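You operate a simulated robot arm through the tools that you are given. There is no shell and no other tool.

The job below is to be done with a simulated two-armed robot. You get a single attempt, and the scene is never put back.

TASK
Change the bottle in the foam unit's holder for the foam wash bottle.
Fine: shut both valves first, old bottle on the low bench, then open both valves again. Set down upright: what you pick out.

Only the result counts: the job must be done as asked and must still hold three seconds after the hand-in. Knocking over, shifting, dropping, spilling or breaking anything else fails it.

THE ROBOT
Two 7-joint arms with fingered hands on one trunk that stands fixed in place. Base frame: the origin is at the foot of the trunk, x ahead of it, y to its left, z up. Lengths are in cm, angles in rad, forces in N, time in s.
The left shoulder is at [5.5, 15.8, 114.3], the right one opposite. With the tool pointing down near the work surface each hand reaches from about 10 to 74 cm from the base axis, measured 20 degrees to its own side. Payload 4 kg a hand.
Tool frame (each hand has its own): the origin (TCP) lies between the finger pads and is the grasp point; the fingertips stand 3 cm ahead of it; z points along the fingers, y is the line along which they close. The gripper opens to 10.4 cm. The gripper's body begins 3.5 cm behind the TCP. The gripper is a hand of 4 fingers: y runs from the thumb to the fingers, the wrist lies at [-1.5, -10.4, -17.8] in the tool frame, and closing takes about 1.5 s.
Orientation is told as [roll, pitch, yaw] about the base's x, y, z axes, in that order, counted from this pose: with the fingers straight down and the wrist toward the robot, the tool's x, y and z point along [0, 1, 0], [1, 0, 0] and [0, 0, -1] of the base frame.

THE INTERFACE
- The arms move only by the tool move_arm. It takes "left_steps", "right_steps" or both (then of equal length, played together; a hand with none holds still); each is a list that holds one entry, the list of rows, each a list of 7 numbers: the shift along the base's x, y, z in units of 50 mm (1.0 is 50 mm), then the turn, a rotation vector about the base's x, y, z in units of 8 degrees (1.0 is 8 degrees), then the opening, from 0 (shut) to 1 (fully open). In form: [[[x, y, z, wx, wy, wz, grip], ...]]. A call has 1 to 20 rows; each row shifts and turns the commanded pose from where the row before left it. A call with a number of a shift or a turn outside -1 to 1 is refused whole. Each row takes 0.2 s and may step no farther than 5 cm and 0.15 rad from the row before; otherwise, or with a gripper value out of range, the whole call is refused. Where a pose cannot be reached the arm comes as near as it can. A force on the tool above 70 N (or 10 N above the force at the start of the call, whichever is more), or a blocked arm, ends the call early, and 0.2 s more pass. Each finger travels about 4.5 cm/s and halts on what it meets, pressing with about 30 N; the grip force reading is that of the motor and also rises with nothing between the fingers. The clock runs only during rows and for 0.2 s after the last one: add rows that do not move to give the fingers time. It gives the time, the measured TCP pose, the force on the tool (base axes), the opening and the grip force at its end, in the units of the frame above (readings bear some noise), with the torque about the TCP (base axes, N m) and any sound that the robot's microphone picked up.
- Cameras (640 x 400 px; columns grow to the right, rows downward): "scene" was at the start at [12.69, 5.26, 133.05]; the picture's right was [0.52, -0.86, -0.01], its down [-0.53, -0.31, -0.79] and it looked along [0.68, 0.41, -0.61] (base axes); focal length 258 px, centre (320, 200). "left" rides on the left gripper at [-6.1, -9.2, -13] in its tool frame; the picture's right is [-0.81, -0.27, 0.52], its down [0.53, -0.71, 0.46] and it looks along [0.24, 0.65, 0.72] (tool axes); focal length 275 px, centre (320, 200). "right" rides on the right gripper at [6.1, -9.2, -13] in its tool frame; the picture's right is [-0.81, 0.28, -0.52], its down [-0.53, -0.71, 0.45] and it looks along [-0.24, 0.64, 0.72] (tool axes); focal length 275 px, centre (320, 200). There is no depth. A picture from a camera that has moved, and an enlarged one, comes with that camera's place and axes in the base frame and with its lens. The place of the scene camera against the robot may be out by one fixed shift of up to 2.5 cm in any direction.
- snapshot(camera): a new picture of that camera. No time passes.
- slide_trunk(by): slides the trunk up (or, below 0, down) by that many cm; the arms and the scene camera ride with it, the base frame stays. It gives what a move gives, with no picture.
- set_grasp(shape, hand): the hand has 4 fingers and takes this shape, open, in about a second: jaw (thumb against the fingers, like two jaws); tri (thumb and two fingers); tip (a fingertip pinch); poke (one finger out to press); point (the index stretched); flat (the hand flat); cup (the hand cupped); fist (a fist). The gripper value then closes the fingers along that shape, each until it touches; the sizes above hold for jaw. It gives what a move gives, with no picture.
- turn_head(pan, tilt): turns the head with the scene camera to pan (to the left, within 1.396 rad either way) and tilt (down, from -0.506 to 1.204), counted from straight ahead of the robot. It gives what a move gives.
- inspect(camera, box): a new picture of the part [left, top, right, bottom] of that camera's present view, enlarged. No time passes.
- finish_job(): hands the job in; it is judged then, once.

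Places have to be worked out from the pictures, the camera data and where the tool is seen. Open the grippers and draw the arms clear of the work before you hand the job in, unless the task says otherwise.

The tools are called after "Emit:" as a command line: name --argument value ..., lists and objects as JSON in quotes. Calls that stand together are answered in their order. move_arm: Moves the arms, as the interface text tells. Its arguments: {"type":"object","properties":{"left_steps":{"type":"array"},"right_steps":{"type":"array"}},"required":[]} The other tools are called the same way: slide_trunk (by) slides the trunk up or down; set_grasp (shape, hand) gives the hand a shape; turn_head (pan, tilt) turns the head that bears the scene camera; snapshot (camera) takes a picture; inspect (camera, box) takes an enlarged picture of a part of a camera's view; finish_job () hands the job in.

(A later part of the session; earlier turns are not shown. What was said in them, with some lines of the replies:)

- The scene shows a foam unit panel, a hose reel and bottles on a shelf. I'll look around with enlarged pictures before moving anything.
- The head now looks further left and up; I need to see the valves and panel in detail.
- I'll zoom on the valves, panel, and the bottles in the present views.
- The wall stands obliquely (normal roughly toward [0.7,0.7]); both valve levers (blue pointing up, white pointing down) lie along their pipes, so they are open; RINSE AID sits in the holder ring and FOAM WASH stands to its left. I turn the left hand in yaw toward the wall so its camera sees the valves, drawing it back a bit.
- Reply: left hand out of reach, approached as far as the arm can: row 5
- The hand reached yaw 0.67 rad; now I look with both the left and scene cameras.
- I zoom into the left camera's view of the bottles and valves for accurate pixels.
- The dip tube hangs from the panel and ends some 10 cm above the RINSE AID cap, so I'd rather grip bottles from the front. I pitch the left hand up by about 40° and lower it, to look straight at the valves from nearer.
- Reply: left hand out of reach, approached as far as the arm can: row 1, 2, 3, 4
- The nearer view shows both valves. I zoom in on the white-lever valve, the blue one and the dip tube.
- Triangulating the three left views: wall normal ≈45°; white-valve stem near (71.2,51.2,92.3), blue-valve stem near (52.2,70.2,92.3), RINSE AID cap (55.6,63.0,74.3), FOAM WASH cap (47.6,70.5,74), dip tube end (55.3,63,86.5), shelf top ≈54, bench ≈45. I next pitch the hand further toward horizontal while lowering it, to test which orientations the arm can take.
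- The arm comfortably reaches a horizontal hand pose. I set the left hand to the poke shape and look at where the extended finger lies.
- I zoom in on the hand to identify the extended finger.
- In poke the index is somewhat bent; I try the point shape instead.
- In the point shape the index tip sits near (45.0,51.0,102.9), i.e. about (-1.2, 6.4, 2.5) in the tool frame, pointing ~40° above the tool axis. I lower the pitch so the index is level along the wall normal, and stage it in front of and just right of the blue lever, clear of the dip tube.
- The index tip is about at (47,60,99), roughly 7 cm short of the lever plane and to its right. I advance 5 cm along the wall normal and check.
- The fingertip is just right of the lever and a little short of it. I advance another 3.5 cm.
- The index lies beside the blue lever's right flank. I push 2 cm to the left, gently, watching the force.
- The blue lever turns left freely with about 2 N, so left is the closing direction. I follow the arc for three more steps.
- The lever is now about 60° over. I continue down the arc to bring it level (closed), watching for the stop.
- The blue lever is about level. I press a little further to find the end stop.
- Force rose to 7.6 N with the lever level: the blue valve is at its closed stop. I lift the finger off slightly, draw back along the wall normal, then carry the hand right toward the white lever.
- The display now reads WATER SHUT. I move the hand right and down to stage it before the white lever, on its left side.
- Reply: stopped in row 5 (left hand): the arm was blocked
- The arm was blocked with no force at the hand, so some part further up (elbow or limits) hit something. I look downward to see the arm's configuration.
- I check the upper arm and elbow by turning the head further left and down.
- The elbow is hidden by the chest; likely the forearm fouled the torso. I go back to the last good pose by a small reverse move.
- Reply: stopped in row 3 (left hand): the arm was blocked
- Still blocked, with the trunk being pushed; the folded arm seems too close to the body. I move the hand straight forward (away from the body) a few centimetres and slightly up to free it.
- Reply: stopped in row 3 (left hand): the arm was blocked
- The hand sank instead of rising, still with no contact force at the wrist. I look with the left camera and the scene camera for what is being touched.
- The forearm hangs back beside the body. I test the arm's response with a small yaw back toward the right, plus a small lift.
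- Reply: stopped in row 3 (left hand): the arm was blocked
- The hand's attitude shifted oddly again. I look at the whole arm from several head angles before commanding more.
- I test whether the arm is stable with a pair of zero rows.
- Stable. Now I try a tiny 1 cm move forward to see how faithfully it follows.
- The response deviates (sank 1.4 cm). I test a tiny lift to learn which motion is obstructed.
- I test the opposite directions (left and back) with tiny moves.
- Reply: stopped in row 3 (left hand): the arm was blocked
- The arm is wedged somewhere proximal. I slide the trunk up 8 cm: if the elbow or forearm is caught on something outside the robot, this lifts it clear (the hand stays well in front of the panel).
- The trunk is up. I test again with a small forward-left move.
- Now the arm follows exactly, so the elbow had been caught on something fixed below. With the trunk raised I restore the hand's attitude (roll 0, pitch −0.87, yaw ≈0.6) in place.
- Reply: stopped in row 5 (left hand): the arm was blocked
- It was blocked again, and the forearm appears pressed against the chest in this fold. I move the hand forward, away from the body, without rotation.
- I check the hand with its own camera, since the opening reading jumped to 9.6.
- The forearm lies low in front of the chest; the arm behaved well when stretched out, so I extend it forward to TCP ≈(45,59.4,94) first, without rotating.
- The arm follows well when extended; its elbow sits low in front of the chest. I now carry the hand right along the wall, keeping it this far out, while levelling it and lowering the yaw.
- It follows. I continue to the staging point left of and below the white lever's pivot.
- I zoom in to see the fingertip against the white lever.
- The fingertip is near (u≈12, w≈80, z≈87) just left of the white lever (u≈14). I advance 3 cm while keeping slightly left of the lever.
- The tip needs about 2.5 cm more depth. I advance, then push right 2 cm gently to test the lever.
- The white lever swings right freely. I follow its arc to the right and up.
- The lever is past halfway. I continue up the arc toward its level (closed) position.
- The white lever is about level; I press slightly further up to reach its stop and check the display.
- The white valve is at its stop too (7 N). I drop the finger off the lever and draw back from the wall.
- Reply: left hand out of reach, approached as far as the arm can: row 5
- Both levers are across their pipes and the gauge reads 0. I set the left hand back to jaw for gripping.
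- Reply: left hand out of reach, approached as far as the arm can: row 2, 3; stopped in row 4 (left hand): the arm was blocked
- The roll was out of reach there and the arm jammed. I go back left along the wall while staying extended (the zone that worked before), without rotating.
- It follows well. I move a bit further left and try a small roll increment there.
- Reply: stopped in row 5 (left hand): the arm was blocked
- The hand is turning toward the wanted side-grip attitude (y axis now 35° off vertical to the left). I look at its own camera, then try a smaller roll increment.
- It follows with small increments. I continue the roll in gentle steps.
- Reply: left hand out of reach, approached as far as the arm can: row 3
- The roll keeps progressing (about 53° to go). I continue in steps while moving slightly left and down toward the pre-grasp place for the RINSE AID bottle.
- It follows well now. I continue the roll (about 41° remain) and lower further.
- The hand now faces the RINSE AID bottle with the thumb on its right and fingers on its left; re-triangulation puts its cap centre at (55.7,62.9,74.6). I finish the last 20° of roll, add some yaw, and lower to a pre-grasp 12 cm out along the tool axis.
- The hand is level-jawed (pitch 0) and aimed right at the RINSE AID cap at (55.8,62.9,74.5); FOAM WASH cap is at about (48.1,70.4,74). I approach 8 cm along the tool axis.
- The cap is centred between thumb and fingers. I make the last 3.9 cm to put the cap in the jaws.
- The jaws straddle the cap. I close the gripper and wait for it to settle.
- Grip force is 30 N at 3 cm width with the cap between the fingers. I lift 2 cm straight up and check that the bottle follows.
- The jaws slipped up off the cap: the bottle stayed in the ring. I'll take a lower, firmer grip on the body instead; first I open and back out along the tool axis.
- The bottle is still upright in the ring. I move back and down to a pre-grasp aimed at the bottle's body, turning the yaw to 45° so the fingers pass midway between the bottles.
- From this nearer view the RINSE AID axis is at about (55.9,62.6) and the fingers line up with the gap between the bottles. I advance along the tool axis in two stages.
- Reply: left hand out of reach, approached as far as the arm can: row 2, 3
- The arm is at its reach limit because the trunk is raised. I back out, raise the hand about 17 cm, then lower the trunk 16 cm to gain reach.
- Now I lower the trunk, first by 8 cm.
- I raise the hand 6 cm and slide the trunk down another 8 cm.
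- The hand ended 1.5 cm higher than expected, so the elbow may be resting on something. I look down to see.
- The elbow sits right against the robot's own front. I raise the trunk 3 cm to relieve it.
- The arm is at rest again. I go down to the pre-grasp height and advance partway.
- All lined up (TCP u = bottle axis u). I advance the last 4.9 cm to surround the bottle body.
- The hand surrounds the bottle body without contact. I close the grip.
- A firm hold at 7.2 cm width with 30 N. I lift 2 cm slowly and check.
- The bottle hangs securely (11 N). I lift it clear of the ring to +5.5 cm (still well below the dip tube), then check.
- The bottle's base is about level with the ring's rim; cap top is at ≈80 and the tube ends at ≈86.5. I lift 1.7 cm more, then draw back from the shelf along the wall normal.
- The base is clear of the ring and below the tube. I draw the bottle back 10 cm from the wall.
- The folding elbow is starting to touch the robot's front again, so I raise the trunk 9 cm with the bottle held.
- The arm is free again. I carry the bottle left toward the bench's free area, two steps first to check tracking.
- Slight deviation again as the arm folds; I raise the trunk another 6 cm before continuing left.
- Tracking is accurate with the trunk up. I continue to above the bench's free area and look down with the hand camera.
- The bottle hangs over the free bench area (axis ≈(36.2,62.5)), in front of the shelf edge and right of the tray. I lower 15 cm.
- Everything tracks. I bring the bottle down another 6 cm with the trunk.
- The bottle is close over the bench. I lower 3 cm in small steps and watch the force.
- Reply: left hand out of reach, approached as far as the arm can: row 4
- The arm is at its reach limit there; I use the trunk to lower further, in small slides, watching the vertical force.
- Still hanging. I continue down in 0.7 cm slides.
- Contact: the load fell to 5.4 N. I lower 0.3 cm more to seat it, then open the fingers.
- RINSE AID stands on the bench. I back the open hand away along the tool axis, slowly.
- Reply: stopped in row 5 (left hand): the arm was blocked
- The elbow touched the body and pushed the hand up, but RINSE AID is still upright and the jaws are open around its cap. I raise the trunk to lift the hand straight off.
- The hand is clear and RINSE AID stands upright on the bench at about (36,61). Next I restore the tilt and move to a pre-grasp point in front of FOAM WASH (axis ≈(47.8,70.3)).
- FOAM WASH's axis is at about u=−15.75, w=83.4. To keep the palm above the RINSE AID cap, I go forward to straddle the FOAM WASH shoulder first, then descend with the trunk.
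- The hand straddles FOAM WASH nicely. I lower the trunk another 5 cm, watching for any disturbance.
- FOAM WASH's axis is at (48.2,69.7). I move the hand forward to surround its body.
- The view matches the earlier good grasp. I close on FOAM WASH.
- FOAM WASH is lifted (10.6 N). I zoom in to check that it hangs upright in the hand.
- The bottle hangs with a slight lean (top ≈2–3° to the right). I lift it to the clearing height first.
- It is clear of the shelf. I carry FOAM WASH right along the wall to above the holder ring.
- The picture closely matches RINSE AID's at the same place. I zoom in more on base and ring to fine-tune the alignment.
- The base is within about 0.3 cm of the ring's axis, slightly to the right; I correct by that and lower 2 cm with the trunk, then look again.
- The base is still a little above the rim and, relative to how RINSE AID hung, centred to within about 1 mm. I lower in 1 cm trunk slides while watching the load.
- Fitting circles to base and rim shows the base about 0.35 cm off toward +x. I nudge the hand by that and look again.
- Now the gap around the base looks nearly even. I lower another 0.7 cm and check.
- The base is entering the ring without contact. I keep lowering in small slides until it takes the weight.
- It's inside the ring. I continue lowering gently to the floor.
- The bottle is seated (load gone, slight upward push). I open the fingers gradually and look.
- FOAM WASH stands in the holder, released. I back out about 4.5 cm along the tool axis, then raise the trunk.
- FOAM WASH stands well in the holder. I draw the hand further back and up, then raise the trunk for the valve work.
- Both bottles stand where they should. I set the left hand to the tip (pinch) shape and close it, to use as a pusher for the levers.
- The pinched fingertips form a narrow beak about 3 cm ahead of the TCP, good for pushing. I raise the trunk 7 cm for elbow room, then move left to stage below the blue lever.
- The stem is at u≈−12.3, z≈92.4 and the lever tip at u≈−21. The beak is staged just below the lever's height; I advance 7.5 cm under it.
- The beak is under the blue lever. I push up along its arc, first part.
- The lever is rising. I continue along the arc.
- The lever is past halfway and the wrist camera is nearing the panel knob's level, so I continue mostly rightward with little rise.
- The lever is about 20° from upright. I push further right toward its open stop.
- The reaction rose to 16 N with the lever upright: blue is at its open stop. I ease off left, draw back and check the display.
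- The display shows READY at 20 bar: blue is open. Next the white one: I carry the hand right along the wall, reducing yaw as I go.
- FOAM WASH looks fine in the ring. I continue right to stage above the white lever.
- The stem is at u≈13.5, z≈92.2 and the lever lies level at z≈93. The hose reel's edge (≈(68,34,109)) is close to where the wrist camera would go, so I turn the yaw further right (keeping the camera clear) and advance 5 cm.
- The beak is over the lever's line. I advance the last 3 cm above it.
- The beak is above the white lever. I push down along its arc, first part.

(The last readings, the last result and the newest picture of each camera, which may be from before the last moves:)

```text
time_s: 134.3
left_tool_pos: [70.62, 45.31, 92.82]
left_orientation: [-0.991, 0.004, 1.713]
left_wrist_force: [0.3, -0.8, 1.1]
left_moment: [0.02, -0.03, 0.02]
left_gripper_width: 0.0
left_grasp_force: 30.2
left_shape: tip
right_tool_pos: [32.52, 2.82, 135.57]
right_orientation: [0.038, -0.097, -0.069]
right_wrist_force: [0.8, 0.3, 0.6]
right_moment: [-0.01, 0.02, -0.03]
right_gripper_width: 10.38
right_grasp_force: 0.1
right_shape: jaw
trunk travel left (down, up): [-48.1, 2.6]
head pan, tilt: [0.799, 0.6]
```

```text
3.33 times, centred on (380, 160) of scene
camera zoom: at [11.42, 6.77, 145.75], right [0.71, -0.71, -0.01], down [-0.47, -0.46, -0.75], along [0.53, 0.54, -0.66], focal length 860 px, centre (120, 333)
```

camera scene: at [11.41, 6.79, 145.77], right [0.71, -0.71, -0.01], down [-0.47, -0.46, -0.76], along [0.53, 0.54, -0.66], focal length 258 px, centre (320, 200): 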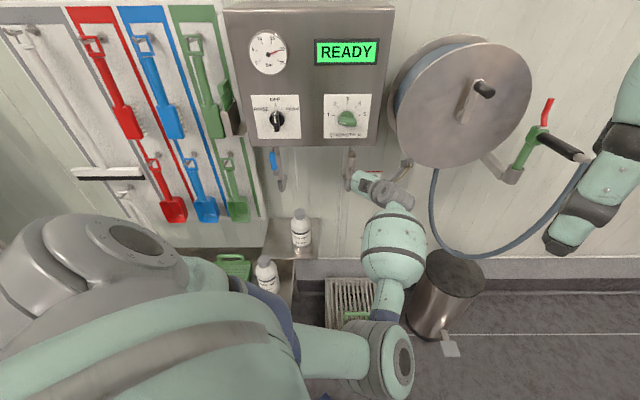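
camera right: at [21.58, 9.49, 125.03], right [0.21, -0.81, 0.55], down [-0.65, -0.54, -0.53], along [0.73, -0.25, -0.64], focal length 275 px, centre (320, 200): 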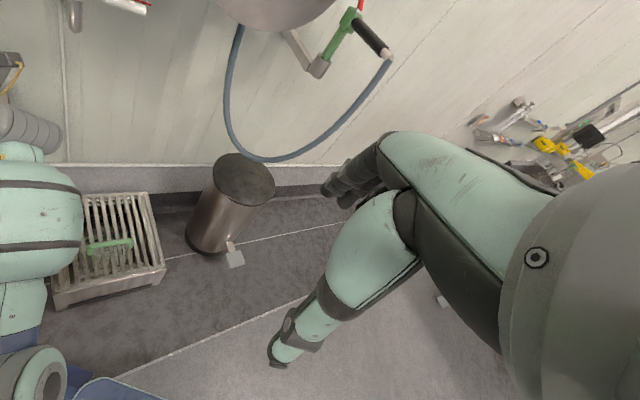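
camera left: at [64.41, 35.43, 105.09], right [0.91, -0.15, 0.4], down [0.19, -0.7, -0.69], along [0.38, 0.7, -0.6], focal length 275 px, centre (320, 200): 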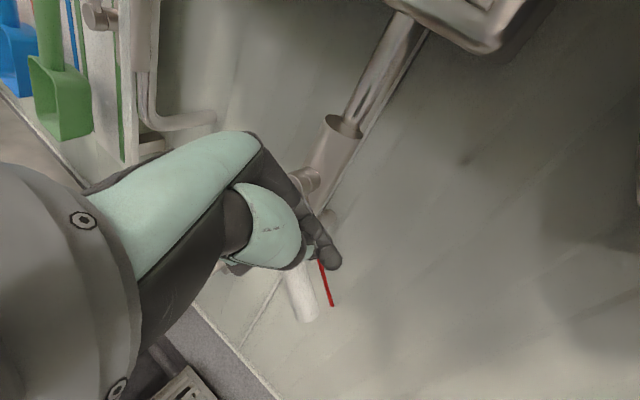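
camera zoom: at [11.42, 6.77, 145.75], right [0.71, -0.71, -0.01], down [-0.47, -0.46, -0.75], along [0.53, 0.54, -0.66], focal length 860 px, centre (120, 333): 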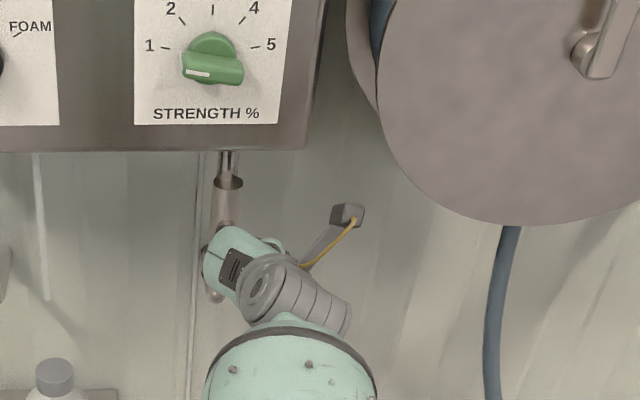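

The lever is going down with about 1 N. I continue along the arc.

Emit:
move_arm --left_steps '[[[-0.03, 0.03, -0.142, 0, 0, 0, 0], [-0.03, 0.03, -0.142, 0, 0, 0, 0], [-0.055, 0.055, -0.125, 0, 0, 0, 0], [-0.055, 0.055, -0.125, 0, 0, 0, 0], [-0.076, 0.076, -0.101, 0, 0, 0, 0], [-0.076, 0.076, -0.101, 0, 0, 0, 0]]]'

Emit:
snapshot --camera "left"

Emit:
inspect --camera "scene" --box '[320, 100, 440, 220]'

```text
time_s: 135.7
left_tool_pos: [68.79, 46.73, 89.66]
left_orientation: [-0.997, -0.003, 1.707]
left_wrist_force: [-8.2, -9.1, 21.9]
left_moment: [0.32, 0.11, 0.16]
left_gripper_width: 0.0
left_grasp_force: 29.6
left_shape: tip
right_tool_pos: [32.18, 2.34, 135.7]
right_orientation: [0.04, -0.102, -0.069]
right_wrist_force: [0.1, 0.5, -0.1]
right_moment: [0.0, 0.01, 0.0]
right_gripper_width: 10.4
right_grasp_force: 0.0
right_shape: jaw
trunk travel left (down, up): [-48.1, 2.6]
head pan, tilt: [0.799, 0.6]
```

```text
taken
camera left: at [62.56, 36.74, 101.82], right [0.9, -0.15, 0.4], down [0.19, -0.69, -0.7], along [0.38, 0.7, -0.6], focal length 275 px, centre (320, 200)
```

left: 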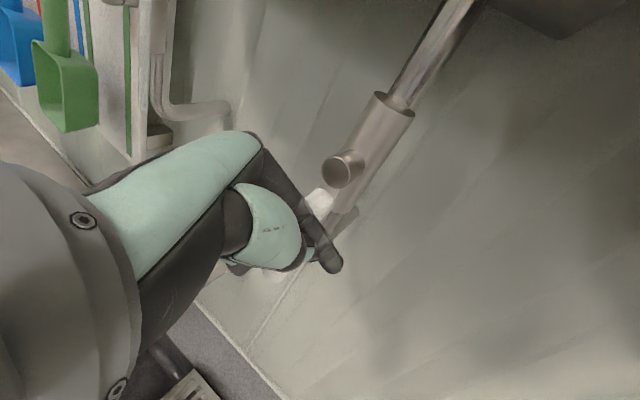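

```text
3.33 times, centred on (380, 160) of scene
camera zoom: at [10.91, 6.38, 145.79], right [0.71, -0.7, -0.01], down [-0.47, -0.46, -0.75], along [0.53, 0.54, -0.66], focal length 860 px, centre (120, 333)
```

zoom: 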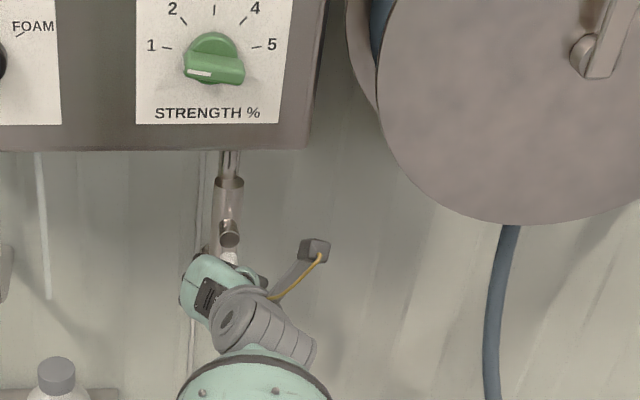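

The upward reaction jumped to 22 N, so I stop and look closely at the lever's position.

Emit:
inspect --camera "left" --box '[220, 130, 420, 320]'

Emit:
inspect --camera "scene" --box '[330, 140, 400, 210]'

```text
2.11 times, centred on (320, 225) of left
camera zoom: at [62.56, 36.74, 101.82], right [0.9, -0.15, 0.4], down [0.19, -0.69, -0.7], along [0.38, 0.7, -0.6], focal length 580 px, centre (320, 147)
```

zoom: 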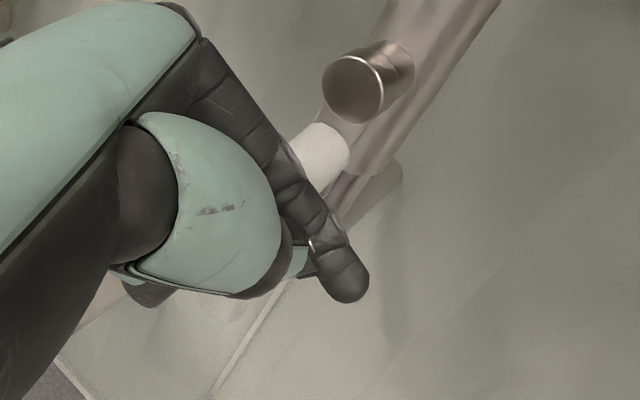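

```text
5.71 times, centred on (365, 175) of scene
camera zoom: at [10.91, 6.38, 145.79], right [0.71, -0.7, -0.01], down [-0.47, -0.46, -0.75], along [0.53, 0.54, -0.66], focal length 1474 px, centre (63, 343)
```

zoom: 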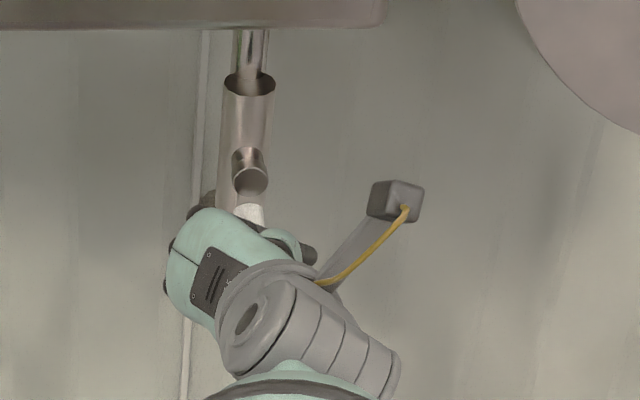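

The white lever's root and tip line up straight down, i.e. along the pipe — it is at its open stop, which explains the force. I ease off up-right and draw back.

Emit:
move_arm --left_steps '[[[0.08, -0.08, 0.12, 0, 0, 0, 0], [0.1, -0.1, 0.05, 0, 0, 0, 0], [-0.2, -0.2, 0.05, 0, 0, 0, 0], [-0.3, -0.3, 0.05, 0, 0, 0, 0], [-0.3, -0.3, 0.05, 0, 0, 0, 0], [-0.2, -0.2, 0, 0, 0, 0, 0], [0, 0, 0, 0, 0, 0, 0]]]'

Emit:
snapshot --camera "scene"

Emit:
snapshot --camera "left"

Emit:
inspect --camera "scene" --box '[220, 0, 400, 200]'

```text
time_s: 137.3
left_tool_pos: [64.78, 41.12, 90.89]
left_orientation: [-0.992, 0.003, 1.711]
left_wrist_force: [-0.2, -0.6, -0.5]
left_moment: [-0.02, 0.0, 0.01]
left_gripper_width: 0.02
left_grasp_force: 29.6
left_shape: tip
right_tool_pos: [32.55, 2.76, 135.47]
right_orientation: [0.038, -0.099, -0.068]
right_wrist_force: [1.3, 0.0, -0.1]
right_moment: [-0.01, -0.02, -0.02]
right_gripper_width: 10.4
right_grasp_force: 0.0
right_shape: jaw
trunk travel left (down, up): [-48.1, 2.6]
head pan, tilt: [0.799, 0.6]
```

```text
taken
camera scene: at [11.33, 6.77, 145.72], right [0.71, -0.7, -0.01], down [-0.47, -0.46, -0.75], along [0.52, 0.54, -0.66], focal length 258 px, centre (320, 200)
```

scene: 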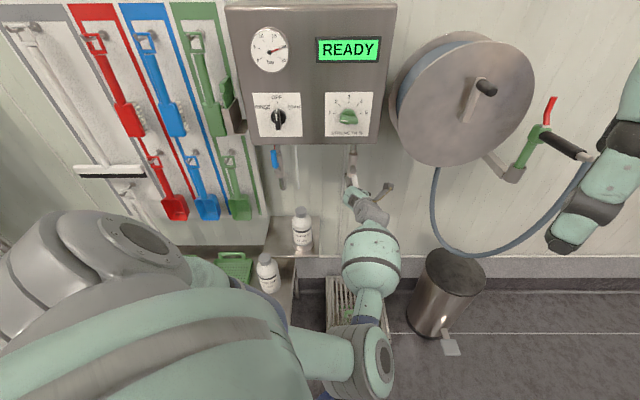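

```text
taken
camera left: at [58.57, 31.23, 103.1], right [0.91, -0.15, 0.4], down [0.19, -0.7, -0.69], along [0.38, 0.7, -0.6], focal length 275 px, centre (320, 200)
```

left: 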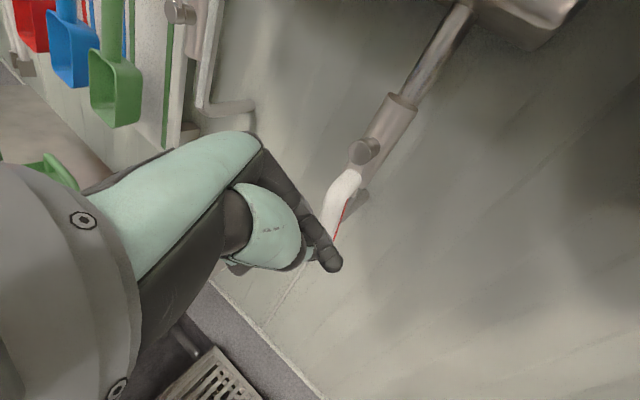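

```text
2.00 times, centred on (310, 100) of scene
camera zoom: at [11.33, 6.77, 145.72], right [0.71, -0.7, -0.01], down [-0.47, -0.46, -0.75], along [0.52, 0.54, -0.66], focal length 516 px, centre (340, 400)
```

zoom: 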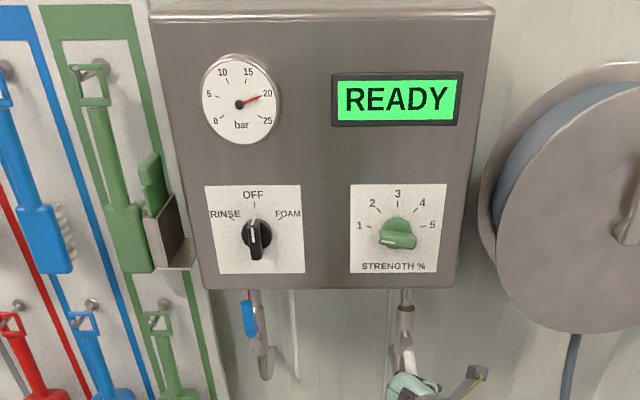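

READY is still shown. I move the hand left out of the line of sight to verify both levers.

Emit:
move_arm --left_steps '[[[-0.45, 0.2, 0.0, 0, 0, 0.2, 0], [-0.55, 0.4, 0.0, 0, 0, 0.3, 0], [-0.55, 0.5, 0.0, 0, 0, 0.3, 0], [0, 0, 0, 0, 0, 0, 0]]]'

Emit:
snapshot --camera "scene"

Emit:
inspect --camera "scene" --box '[320, 120, 400, 200]'

Emit:
inspect --camera "scene" --box '[240, 120, 320, 200]'

```text
time_s: 138.3
left_tool_pos: [57.12, 46.62, 90.99]
left_orientation: [-0.988, 0.005, 1.822]
left_wrist_force: [0.0, 0.6, -1.0]
left_moment: [-0.02, 0.0, 0.0]
left_gripper_width: 0.0
left_grasp_force: 30.6
left_shape: tip
right_tool_pos: [32.53, 2.83, 135.54]
right_orientation: [0.039, -0.097, -0.069]
right_wrist_force: [0.3, 0.7, -0.6]
right_moment: [0.0, 0.01, 0.0]
right_gripper_width: 10.41
right_grasp_force: 0.0
right_shape: jaw
trunk travel left (down, up): [-48.1, 2.6]
head pan, tilt: [0.799, 0.6]
```

```text
taken
camera scene: at [11.41, 6.73, 145.71], right [0.71, -0.7, -0.01], down [-0.47, -0.46, -0.75], along [0.52, 0.54, -0.66], focal length 258 px, centre (320, 200)
```

scene: 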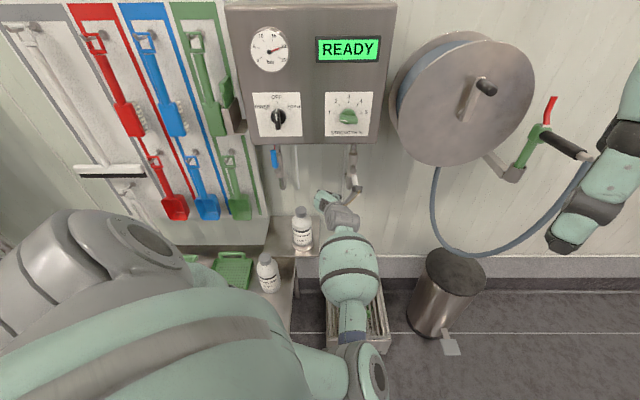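

```text
5.00 times, centred on (360, 160) of scene
camera zoom: at [11.41, 6.73, 145.71], right [0.71, -0.7, -0.01], down [-0.47, -0.46, -0.75], along [0.52, 0.54, -0.66], focal length 1290 px, centre (120, 400)
```

zoom: 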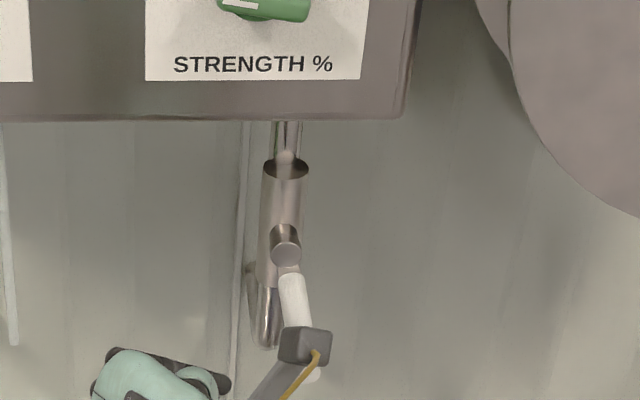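

```text
5.00 times, centred on (280, 160) of scene
camera zoom: at [11.41, 6.73, 145.71], right [0.71, -0.7, -0.01], down [-0.47, -0.46, -0.75], along [0.52, 0.54, -0.66], focal length 1290 px, centre (520, 400)
```

zoom: 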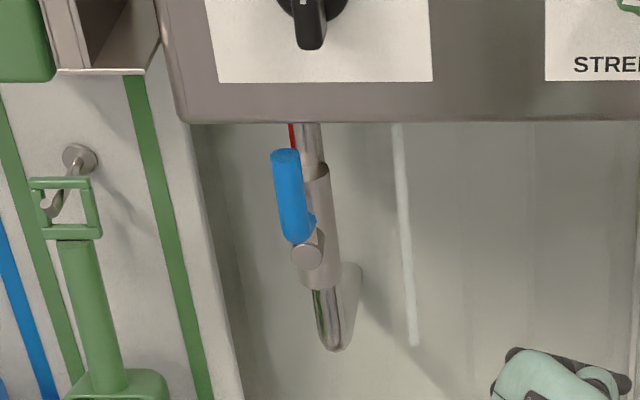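

Blue is upright, but the white lever still leans roughly 15° from straight down, so it isn't fully open. I'll push it home from its right side lower down: first I stage right of it with a squarer yaw.

Emit:
move_arm --left_steps '[[[0.56, -0.52, -0.22, 0, 0, 0.5, 0], [0.56, -0.49, -0.22, 0, 0, 0.65, 0], [0.56, -0.47, -0.22, 0, 0, 0.8, 0], [0, 0, 0, 0, 0, 0, 0]]]'

Emit:
snapshot --camera "left"

Emit:
inspect --camera "scene" --box '[320, 120, 420, 220]'

```text
time_s: 139.3
left_tool_pos: [65.28, 39.24, 87.64]
left_orientation: [-0.989, -0.001, 2.096]
left_wrist_force: [-0.8, -1.0, 0.3]
left_moment: [-0.04, -0.03, -0.03]
left_gripper_width: 0.0
left_grasp_force: 29.7
left_shape: tip
right_tool_pos: [32.42, 2.67, 135.53]
right_orientation: [0.038, -0.099, -0.068]
right_wrist_force: [-0.7, -0.7, -0.8]
right_moment: [-0.02, -0.01, 0.0]
right_gripper_width: 10.4
right_grasp_force: 0.0
right_shape: jaw
trunk travel left (down, up): [-48.1, 2.6]
head pan, tilt: [0.799, 0.6]
```

```text
taken
camera left: at [63.49, 27.69, 99.94], right [0.9, 0.2, 0.4], down [0.44, -0.57, -0.69], along [0.09, 0.79, -0.6], focal length 275 px, centre (320, 200)
```

left: 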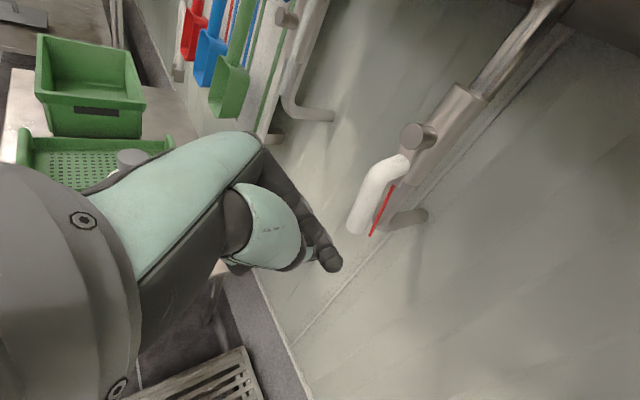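

```text
4.00 times, centred on (370, 170) of scene
camera zoom: at [11.32, 6.73, 145.71], right [0.71, -0.7, -0.01], down [-0.47, -0.47, -0.75], along [0.52, 0.54, -0.66], focal length 1032 px, centre (120, 320)
```

zoom: 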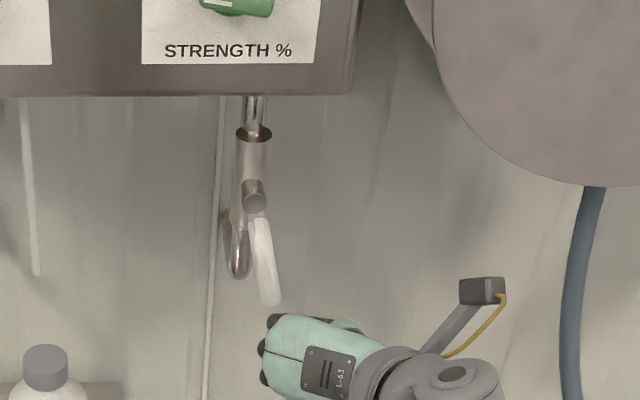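

The lever tip is 2.6 cm right of straight down. I advance the beak to the right of the lever at z≈86.

Emit:
move_arm --left_steps '[[[0.363, 0.363, 0, 0, 0, 0, 0], [0.363, 0.363, 0, 0, 0, 0, 0], [0.363, 0.363, 0, 0, 0, 0, 0], [0, 0, 0, 0, 0, 0, 0]]]'

Emit:
snapshot --camera "left"

Emit:
inspect --camera "scene" --box '[320, 120, 420, 220]'

```text
time_s: 140.3
left_tool_pos: [71.77, 45.04, 87.15]
left_orientation: [-0.993, 0.002, 2.097]
left_wrist_force: [0.3, -0.1, 0.6]
left_moment: [0.01, -0.04, -0.03]
left_gripper_width: 0.01
left_grasp_force: 29.7
left_shape: tip
right_tool_pos: [32.51, 2.91, 135.62]
right_orientation: [0.038, -0.098, -0.067]
right_wrist_force: [-0.4, -0.4, 0.7]
right_moment: [-0.01, -0.01, -0.02]
right_gripper_width: 10.41
right_grasp_force: 0.1
right_shape: jaw
trunk travel left (down, up): [-48.1, 2.6]
head pan, tilt: [0.799, 0.6]
```

```text
taken
camera left: at [69.99, 33.42, 99.33], right [0.9, 0.2, 0.4], down [0.44, -0.57, -0.69], along [0.08, 0.79, -0.6], focal length 275 px, centre (320, 200)
```

left: 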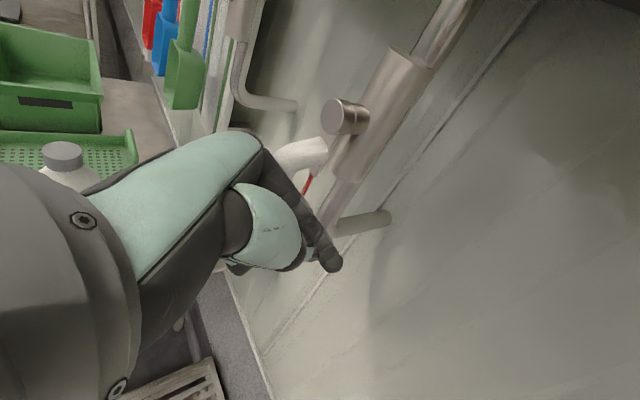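

```text
4.00 times, centred on (370, 170) of scene
camera zoom: at [11.44, 6.82, 145.69], right [0.71, -0.7, -0.01], down [-0.47, -0.47, -0.75], along [0.52, 0.54, -0.66], focal length 1032 px, centre (120, 320)
```

zoom: 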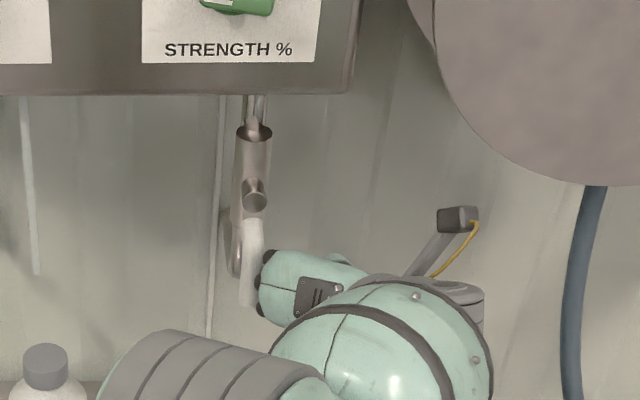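

The hand's left side has already swung the lever to about vertical. I press a little further left to confirm it's at its stop.

Emit:
move_arm --left_steps '[[[-0.06, 0.06, 0, 0, 0, 0, 0], [-0.06, 0.06, 0, 0, 0, 0, 0], [0, 0, 0, 0, 0, 0, 0]]]'

Emit:
inspect --camera "scene" --box '[320, 120, 420, 220]'

```text
time_s: 141.1
left_tool_pos: [70.75, 45.04, 87.26]
left_orientation: [-0.991, 0.002, 2.092]
left_wrist_force: [2.2, -18.3, -1.5]
left_moment: [-0.06, -0.02, 0.42]
left_gripper_width: 0.01
left_grasp_force: 30.3
left_shape: tip
right_tool_pos: [32.62, 2.5, 135.52]
right_orientation: [0.041, -0.099, -0.067]
right_wrist_force: [0.5, 0.1, 0.3]
right_moment: [0.02, -0.01, -0.03]
right_gripper_width: 10.39
right_grasp_force: 0.0
right_shape: jaw
trunk travel left (down, up): [-48.1, 2.6]
head pan, tilt: [0.799, 0.6]
```

```text
4.00 times, centred on (370, 170) of scene
camera zoom: at [11.43, 6.51, 145.71], right [0.71, -0.7, -0.01], down [-0.47, -0.46, -0.75], along [0.52, 0.54, -0.66], focal length 1032 px, centre (120, 320)
```

zoom: 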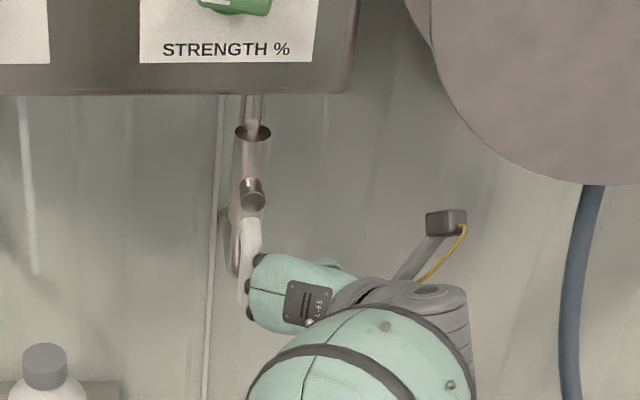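

18 N reaction with the lever straight down: the stop is reached. I back off to the right and withdraw from the wall.

Emit:
move_arm --left_steps '[[[0.1, -0.12, 0, 0, 0, 0, 0], [0.15, -0.17, 0, 0, 0, 0, 0], [-0.25, -0.25, 0, 0, 0, 0, 0], [-0.35, -0.35, 0, 0, 0, 0, 0], [-0.35, -0.35, 0, 0, 0, 0, 0], [-0.2, -0.2, 0, 0, 0, 0, 0], [0, 0, 0, 0, 0, 0, 0]]]'

Emit:
snapshot --camera "left"

Emit:
inspect --camera "scene" --box '[320, 120, 420, 220]'

Emit:
snapshot --camera "scene"

```text
time_s: 142.0
left_tool_pos: [68.1, 42.05, 88.31]
left_orientation: [-1.002, 0.007, 2.098]
left_wrist_force: [0.3, 0.1, 0.7]
left_moment: [0.02, 0.02, 0.02]
left_gripper_width: 0.0
left_grasp_force: 30.5
left_shape: tip
left hand out of reach, approached as far as the arm can: row 2
right_tool_pos: [31.95, 2.3, 136.23]
right_orientation: [0.06, -0.088, -0.119]
right_wrist_force: [-0.3, -0.7, -0.6]
right_moment: [0.05, -0.02, 0.0]
right_gripper_width: 10.38
right_grasp_force: 0.1
right_shape: jaw
trunk travel left (down, up): [-48.1, 2.6]
head pan, tilt: [0.799, 0.6]
stopped in row 4 (left hand): the arm was blocked; the commanded pose is now the measured one
```

```text
taken
camera left: at [66.07, 30.51, 100.54], right [0.89, 0.2, 0.41], down [0.44, -0.57, -0.69], along [0.09, 0.79, -0.6], focal length 275 px, centre (320, 200)
```

left: 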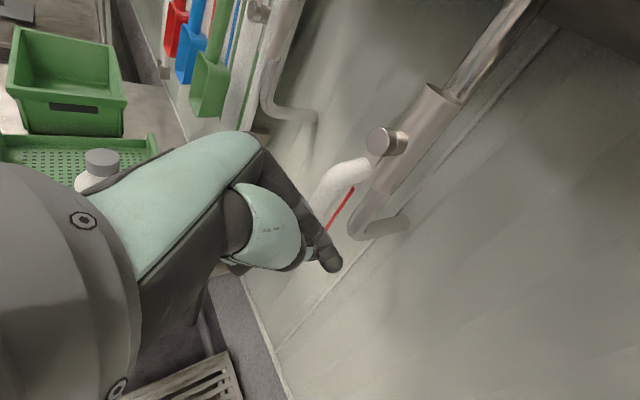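

```text
4.00 times, centred on (370, 170) of scene
camera zoom: at [11.29, 6.8, 146.17], right [0.7, -0.71, -0.01], down [-0.45, -0.43, -0.78], along [0.55, 0.56, -0.62], focal length 1032 px, centre (120, 320)
```

zoom: 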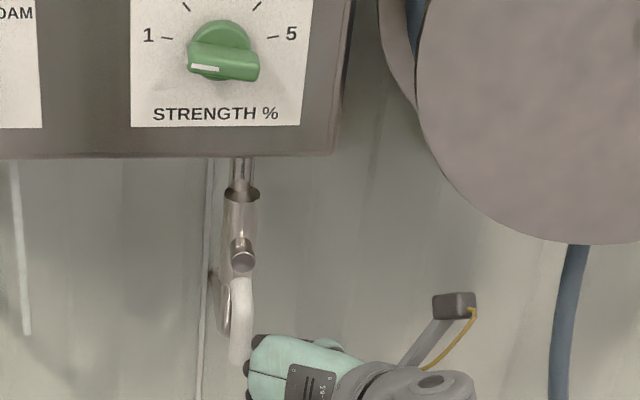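

```text
taken
camera scene: at [11.29, 6.8, 146.17], right [0.7, -0.71, -0.01], down [-0.45, -0.43, -0.78], along [0.55, 0.56, -0.62], focal length 258 px, centre (320, 200)
```

scene: 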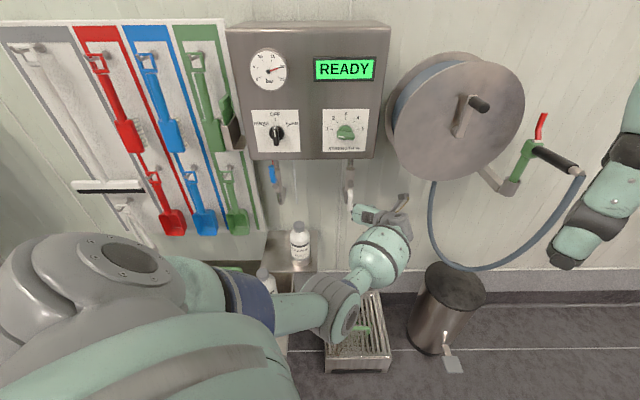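

Both levers look right. The arm is close to a limit, so I withdraw gently: small steps back from the wall.

Emit:
move_arm --left_steps '[[[-0.15, -0.12, 0, 0, 0, -0.2, 0], [-0.15, -0.12, 0, 0, 0, -0.2, 0], [-0.15, -0.12, 0, 0, 0, -0.2, 0], [0, 0, 0, 0, 0, 0, 0]]]'

Emit:
snapshot --camera "scene"

```text
time_s: 143.0
left_tool_pos: [65.96, 40.2, 88.23]
left_orientation: [-0.998, 0.006, 2.011]
left_wrist_force: [-0.3, -0.2, 0.7]
left_moment: [0.0, 0.0, 0.0]
left_gripper_width: 0.01
left_grasp_force: 30.1
left_shape: tip
right_tool_pos: [32.35, 2.29, 136.13]
right_orientation: [0.062, -0.081, -0.115]
right_wrist_force: [-0.6, 0.9, -0.2]
right_moment: [0.02, 0.01, 0.0]
right_gripper_width: 10.38
right_grasp_force: 0.0
right_shape: jaw
trunk travel left (down, up): [-48.1, 2.6]
head pan, tilt: [0.799, 0.6]
```

```text
taken
camera scene: at [11.69, 6.81, 146.17], right [0.7, -0.71, -0.01], down [-0.45, -0.43, -0.78], along [0.56, 0.55, -0.62], focal length 258 px, centre (320, 200)
```

scene: 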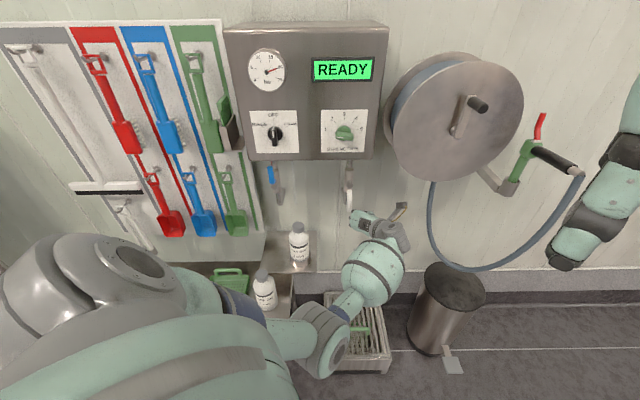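

It follows well. I zoom in on both levers and the bottles.

Emit:
inspect --camera "scene" --box '[310, 140, 390, 220]'

Emit:
inspect --camera "scene" --box '[240, 140, 320, 220]'

Emit:
inspect --camera "scene" --box '[220, 200, 330, 320]'

Emit:
snapshot --camera "left"

```text
5.00 times, centred on (350, 180) of scene
camera zoom: at [11.69, 6.81, 146.17], right [0.7, -0.71, -0.01], down [-0.45, -0.43, -0.78], along [0.56, 0.55, -0.62], focal length 1290 px, centre (170, 300)
```

zoom: 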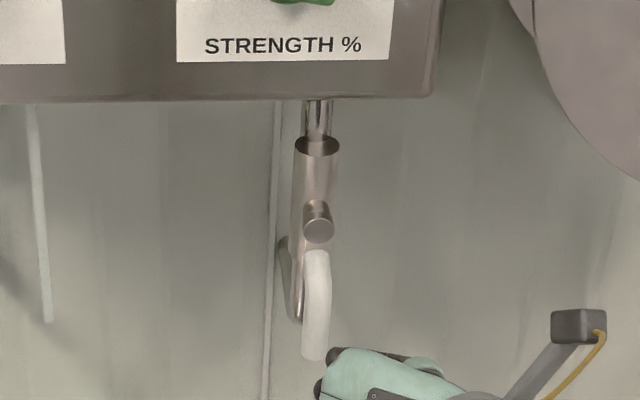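

```text
5.00 times, centred on (280, 180) of scene
camera zoom: at [11.69, 6.81, 146.17], right [0.7, -0.71, -0.01], down [-0.45, -0.43, -0.78], along [0.56, 0.55, -0.62], focal length 1290 px, centre (520, 300)
```

zoom: 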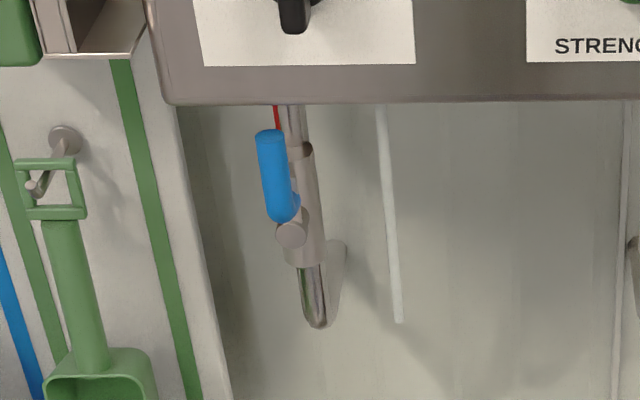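

```text
3.33 times, centred on (275, 260) of scene
camera zoom: at [11.69, 6.81, 146.17], right [0.7, -0.71, -0.01], down [-0.45, -0.43, -0.78], along [0.56, 0.55, -0.62], focal length 860 px, centre (470, 0)
```

zoom: 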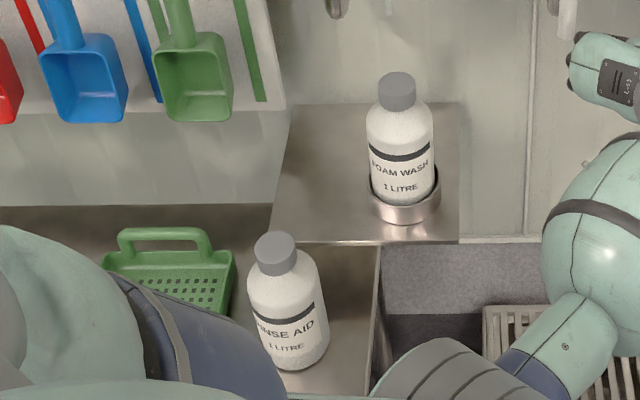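

```text
taken
camera left: at [63.05, 28.9, 100.46], right [0.91, 0.13, 0.4], down [0.39, -0.61, -0.69], along [0.16, 0.78, -0.6], focal length 275 px, centre (320, 200)
```

left: 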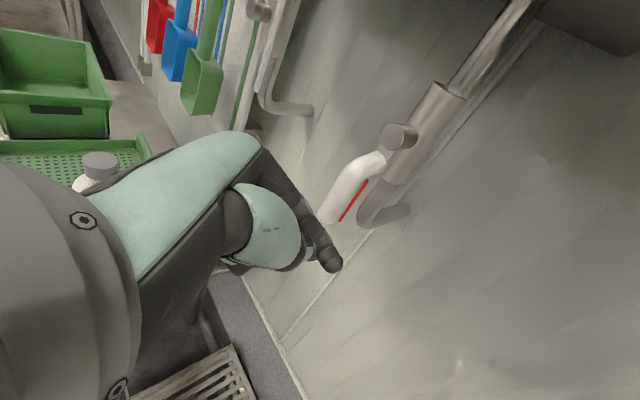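

Both levers lie along their pipes again, FOAM WASH sits upright in the holder and RINSE AID upright on the bench. I open the left hand (jaw) and draw the arm back from the wall.

Emit:
set_grasp --hand "left" --shape "jaw"

Emit:
move_arm --left_steps '[[[-0.25, -0.05, 0.1, 0, 0, 0, 1], [-0.25, -0.05, 0.1, 0, 0, 0, 1], [-0.25, -0.05, 0.1, 0, 0, 0, 1], [-0.25, -0.05, 0.1, 0, 0, 0, 1], [0, 0, 0, 0, 0, 0, 1]]]'

Emit:
snapshot --camera "scene"

```text
time_s: 143.9
left_tool_pos: [65.9, 40.2, 88.25]
left_orientation: [-1.0, 0.007, 2.013]
left_wrist_force: [0.0, 0.1, 0.1]
left_moment: [-0.01, -0.04, -0.03]
left_gripper_width: 10.32
left_grasp_force: 0.0
left_shape: jaw
right_tool_pos: [32.04, 2.34, 136.29]
right_orientation: [0.062, -0.08, -0.115]
right_wrist_force: [-1.0, 0.1, 0.1]
right_moment: [-0.01, 0.01, -0.01]
right_gripper_width: 10.41
right_grasp_force: 0.1
right_shape: jaw
trunk travel left (down, up): [-48.1, 2.6]
head pan, tilt: [0.799, 0.6]
```

```text
time_s: 145.1
left_tool_pos: [60.94, 39.3, 90.3]
left_orientation: [-1.0, 0.008, 2.013]
left_wrist_force: [0.8, -0.7, 0.8]
left_moment: [0.01, 0.0, 0.0]
left_gripper_width: 10.37
left_grasp_force: 0.1
left_shape: jaw
right_tool_pos: [32.02, 2.28, 136.22]
right_orientation: [0.061, -0.08, -0.115]
right_wrist_force: [-0.2, 0.7, 0.1]
right_moment: [-0.05, -0.02, 0.0]
right_gripper_width: 10.41
right_grasp_force: 0.2
right_shape: jaw
trunk travel left (down, up): [-48.1, 2.6]
head pan, tilt: [0.799, 0.6]
```

```text
taken
camera scene: at [11.63, 6.83, 146.18], right [0.7, -0.71, -0.01], down [-0.45, -0.43, -0.79], along [0.56, 0.55, -0.62], focal length 258 px, centre (320, 200)
```

scene: 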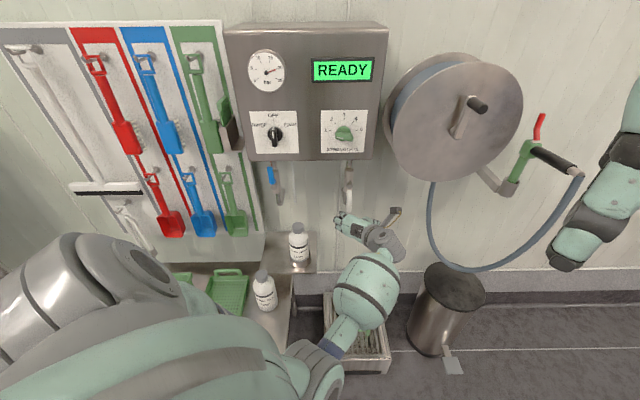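

Tracking is fine. I draw back a little further and take a last look.

Emit:
move_arm --left_steps '[[[-0.2, -0.1, 0.1, 0, 0, 0, 1], [-0.2, -0.1, 0.1, 0, 0, 0, 1], [-0.2, -0.1, 0.1, 0, 0, 0, 1], [0, 0, 0, 0, 0, 0, 1]]]'

Emit:
inspect --camera "scene" --box '[200, 140, 400, 330]'

Emit:
snapshot --camera "left"

```text
time_s: 146.1
left_tool_pos: [57.92, 37.82, 91.74]
left_orientation: [-1.001, 0.005, 2.012]
left_wrist_force: [0.9, -0.5, -0.1]
left_moment: [0.01, 0.04, 0.0]
left_gripper_width: 10.35
left_grasp_force: 0.0
left_shape: jaw
right_tool_pos: [32.07, 2.43, 136.29]
right_orientation: [0.062, -0.08, -0.112]
right_wrist_force: [-0.4, -0.1, -0.5]
right_moment: [0.01, -0.02, -0.01]
right_gripper_width: 10.41
right_grasp_force: 0.0
right_shape: jaw
trunk travel left (down, up): [-48.1, 2.6]
head pan, tilt: [0.799, 0.6]
```

```text
2.11 times, centred on (300, 235) of scene
camera zoom: at [11.61, 6.83, 146.18], right [0.7, -0.71, -0.01], down [-0.45, -0.43, -0.79], along [0.56, 0.55, -0.62], focal length 543 px, centre (362, 126)
```

zoom: 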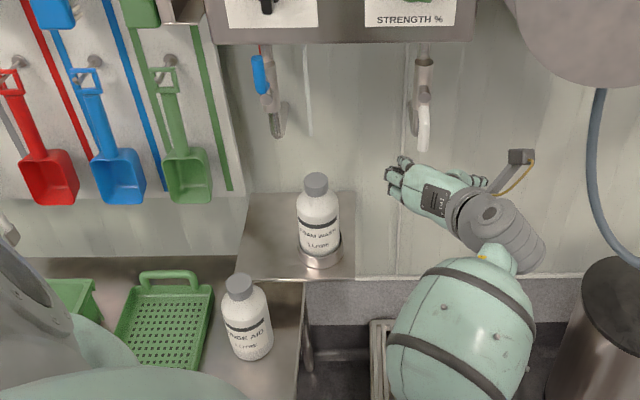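

```text
taken
camera left: at [54.95, 26.41, 104.04], right [0.91, 0.13, 0.4], down [0.39, -0.61, -0.69], along [0.16, 0.78, -0.6], focal length 275 px, centre (320, 200)
```

left: 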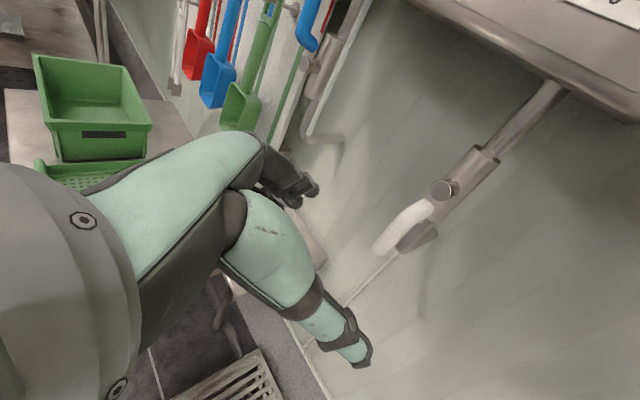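

All is in order: both levers are along their pipes (display READY), FOAM WASH upright in the holder, RINSE AID upright on the low bench, both hands open and clear. I hand in the job.

Emit:
finish_job

```text
The job is handed in.
```

The bottle change is finished and I've handed in the job. FOAM WASH is upright in the holder, and RINSE AID, the old bottle, is upright on the low bench.

- **Valves:** I shut both before touching the bottles and opened both again afterwards. Each lever was pushed to its stop and lies along its pipe. The panel reads READY at about 20 bar. It never showed the white valve's state, so for that one I relied on the stop and on seeing the lever straight down.
- **White valve:** my first push left it about 15° short of fully open. I noticed this in the picture and pushed it the rest of the way.
- **RINSE AID grip:** my first grip, on the cap, slipped without moving the bottle. I took both bottles by the body instead.
- **Arm jams:** the left arm jammed several times against the robot's own body and moved unexpectedly. One of these was just after I let go of RINSE AID on the bench. The bottle stayed standing, and I saw nothing else knocked or shifted.

Both hands are open and clear of the work. The right arm drifted several centimetres from its starting position during the job and touched nothing.
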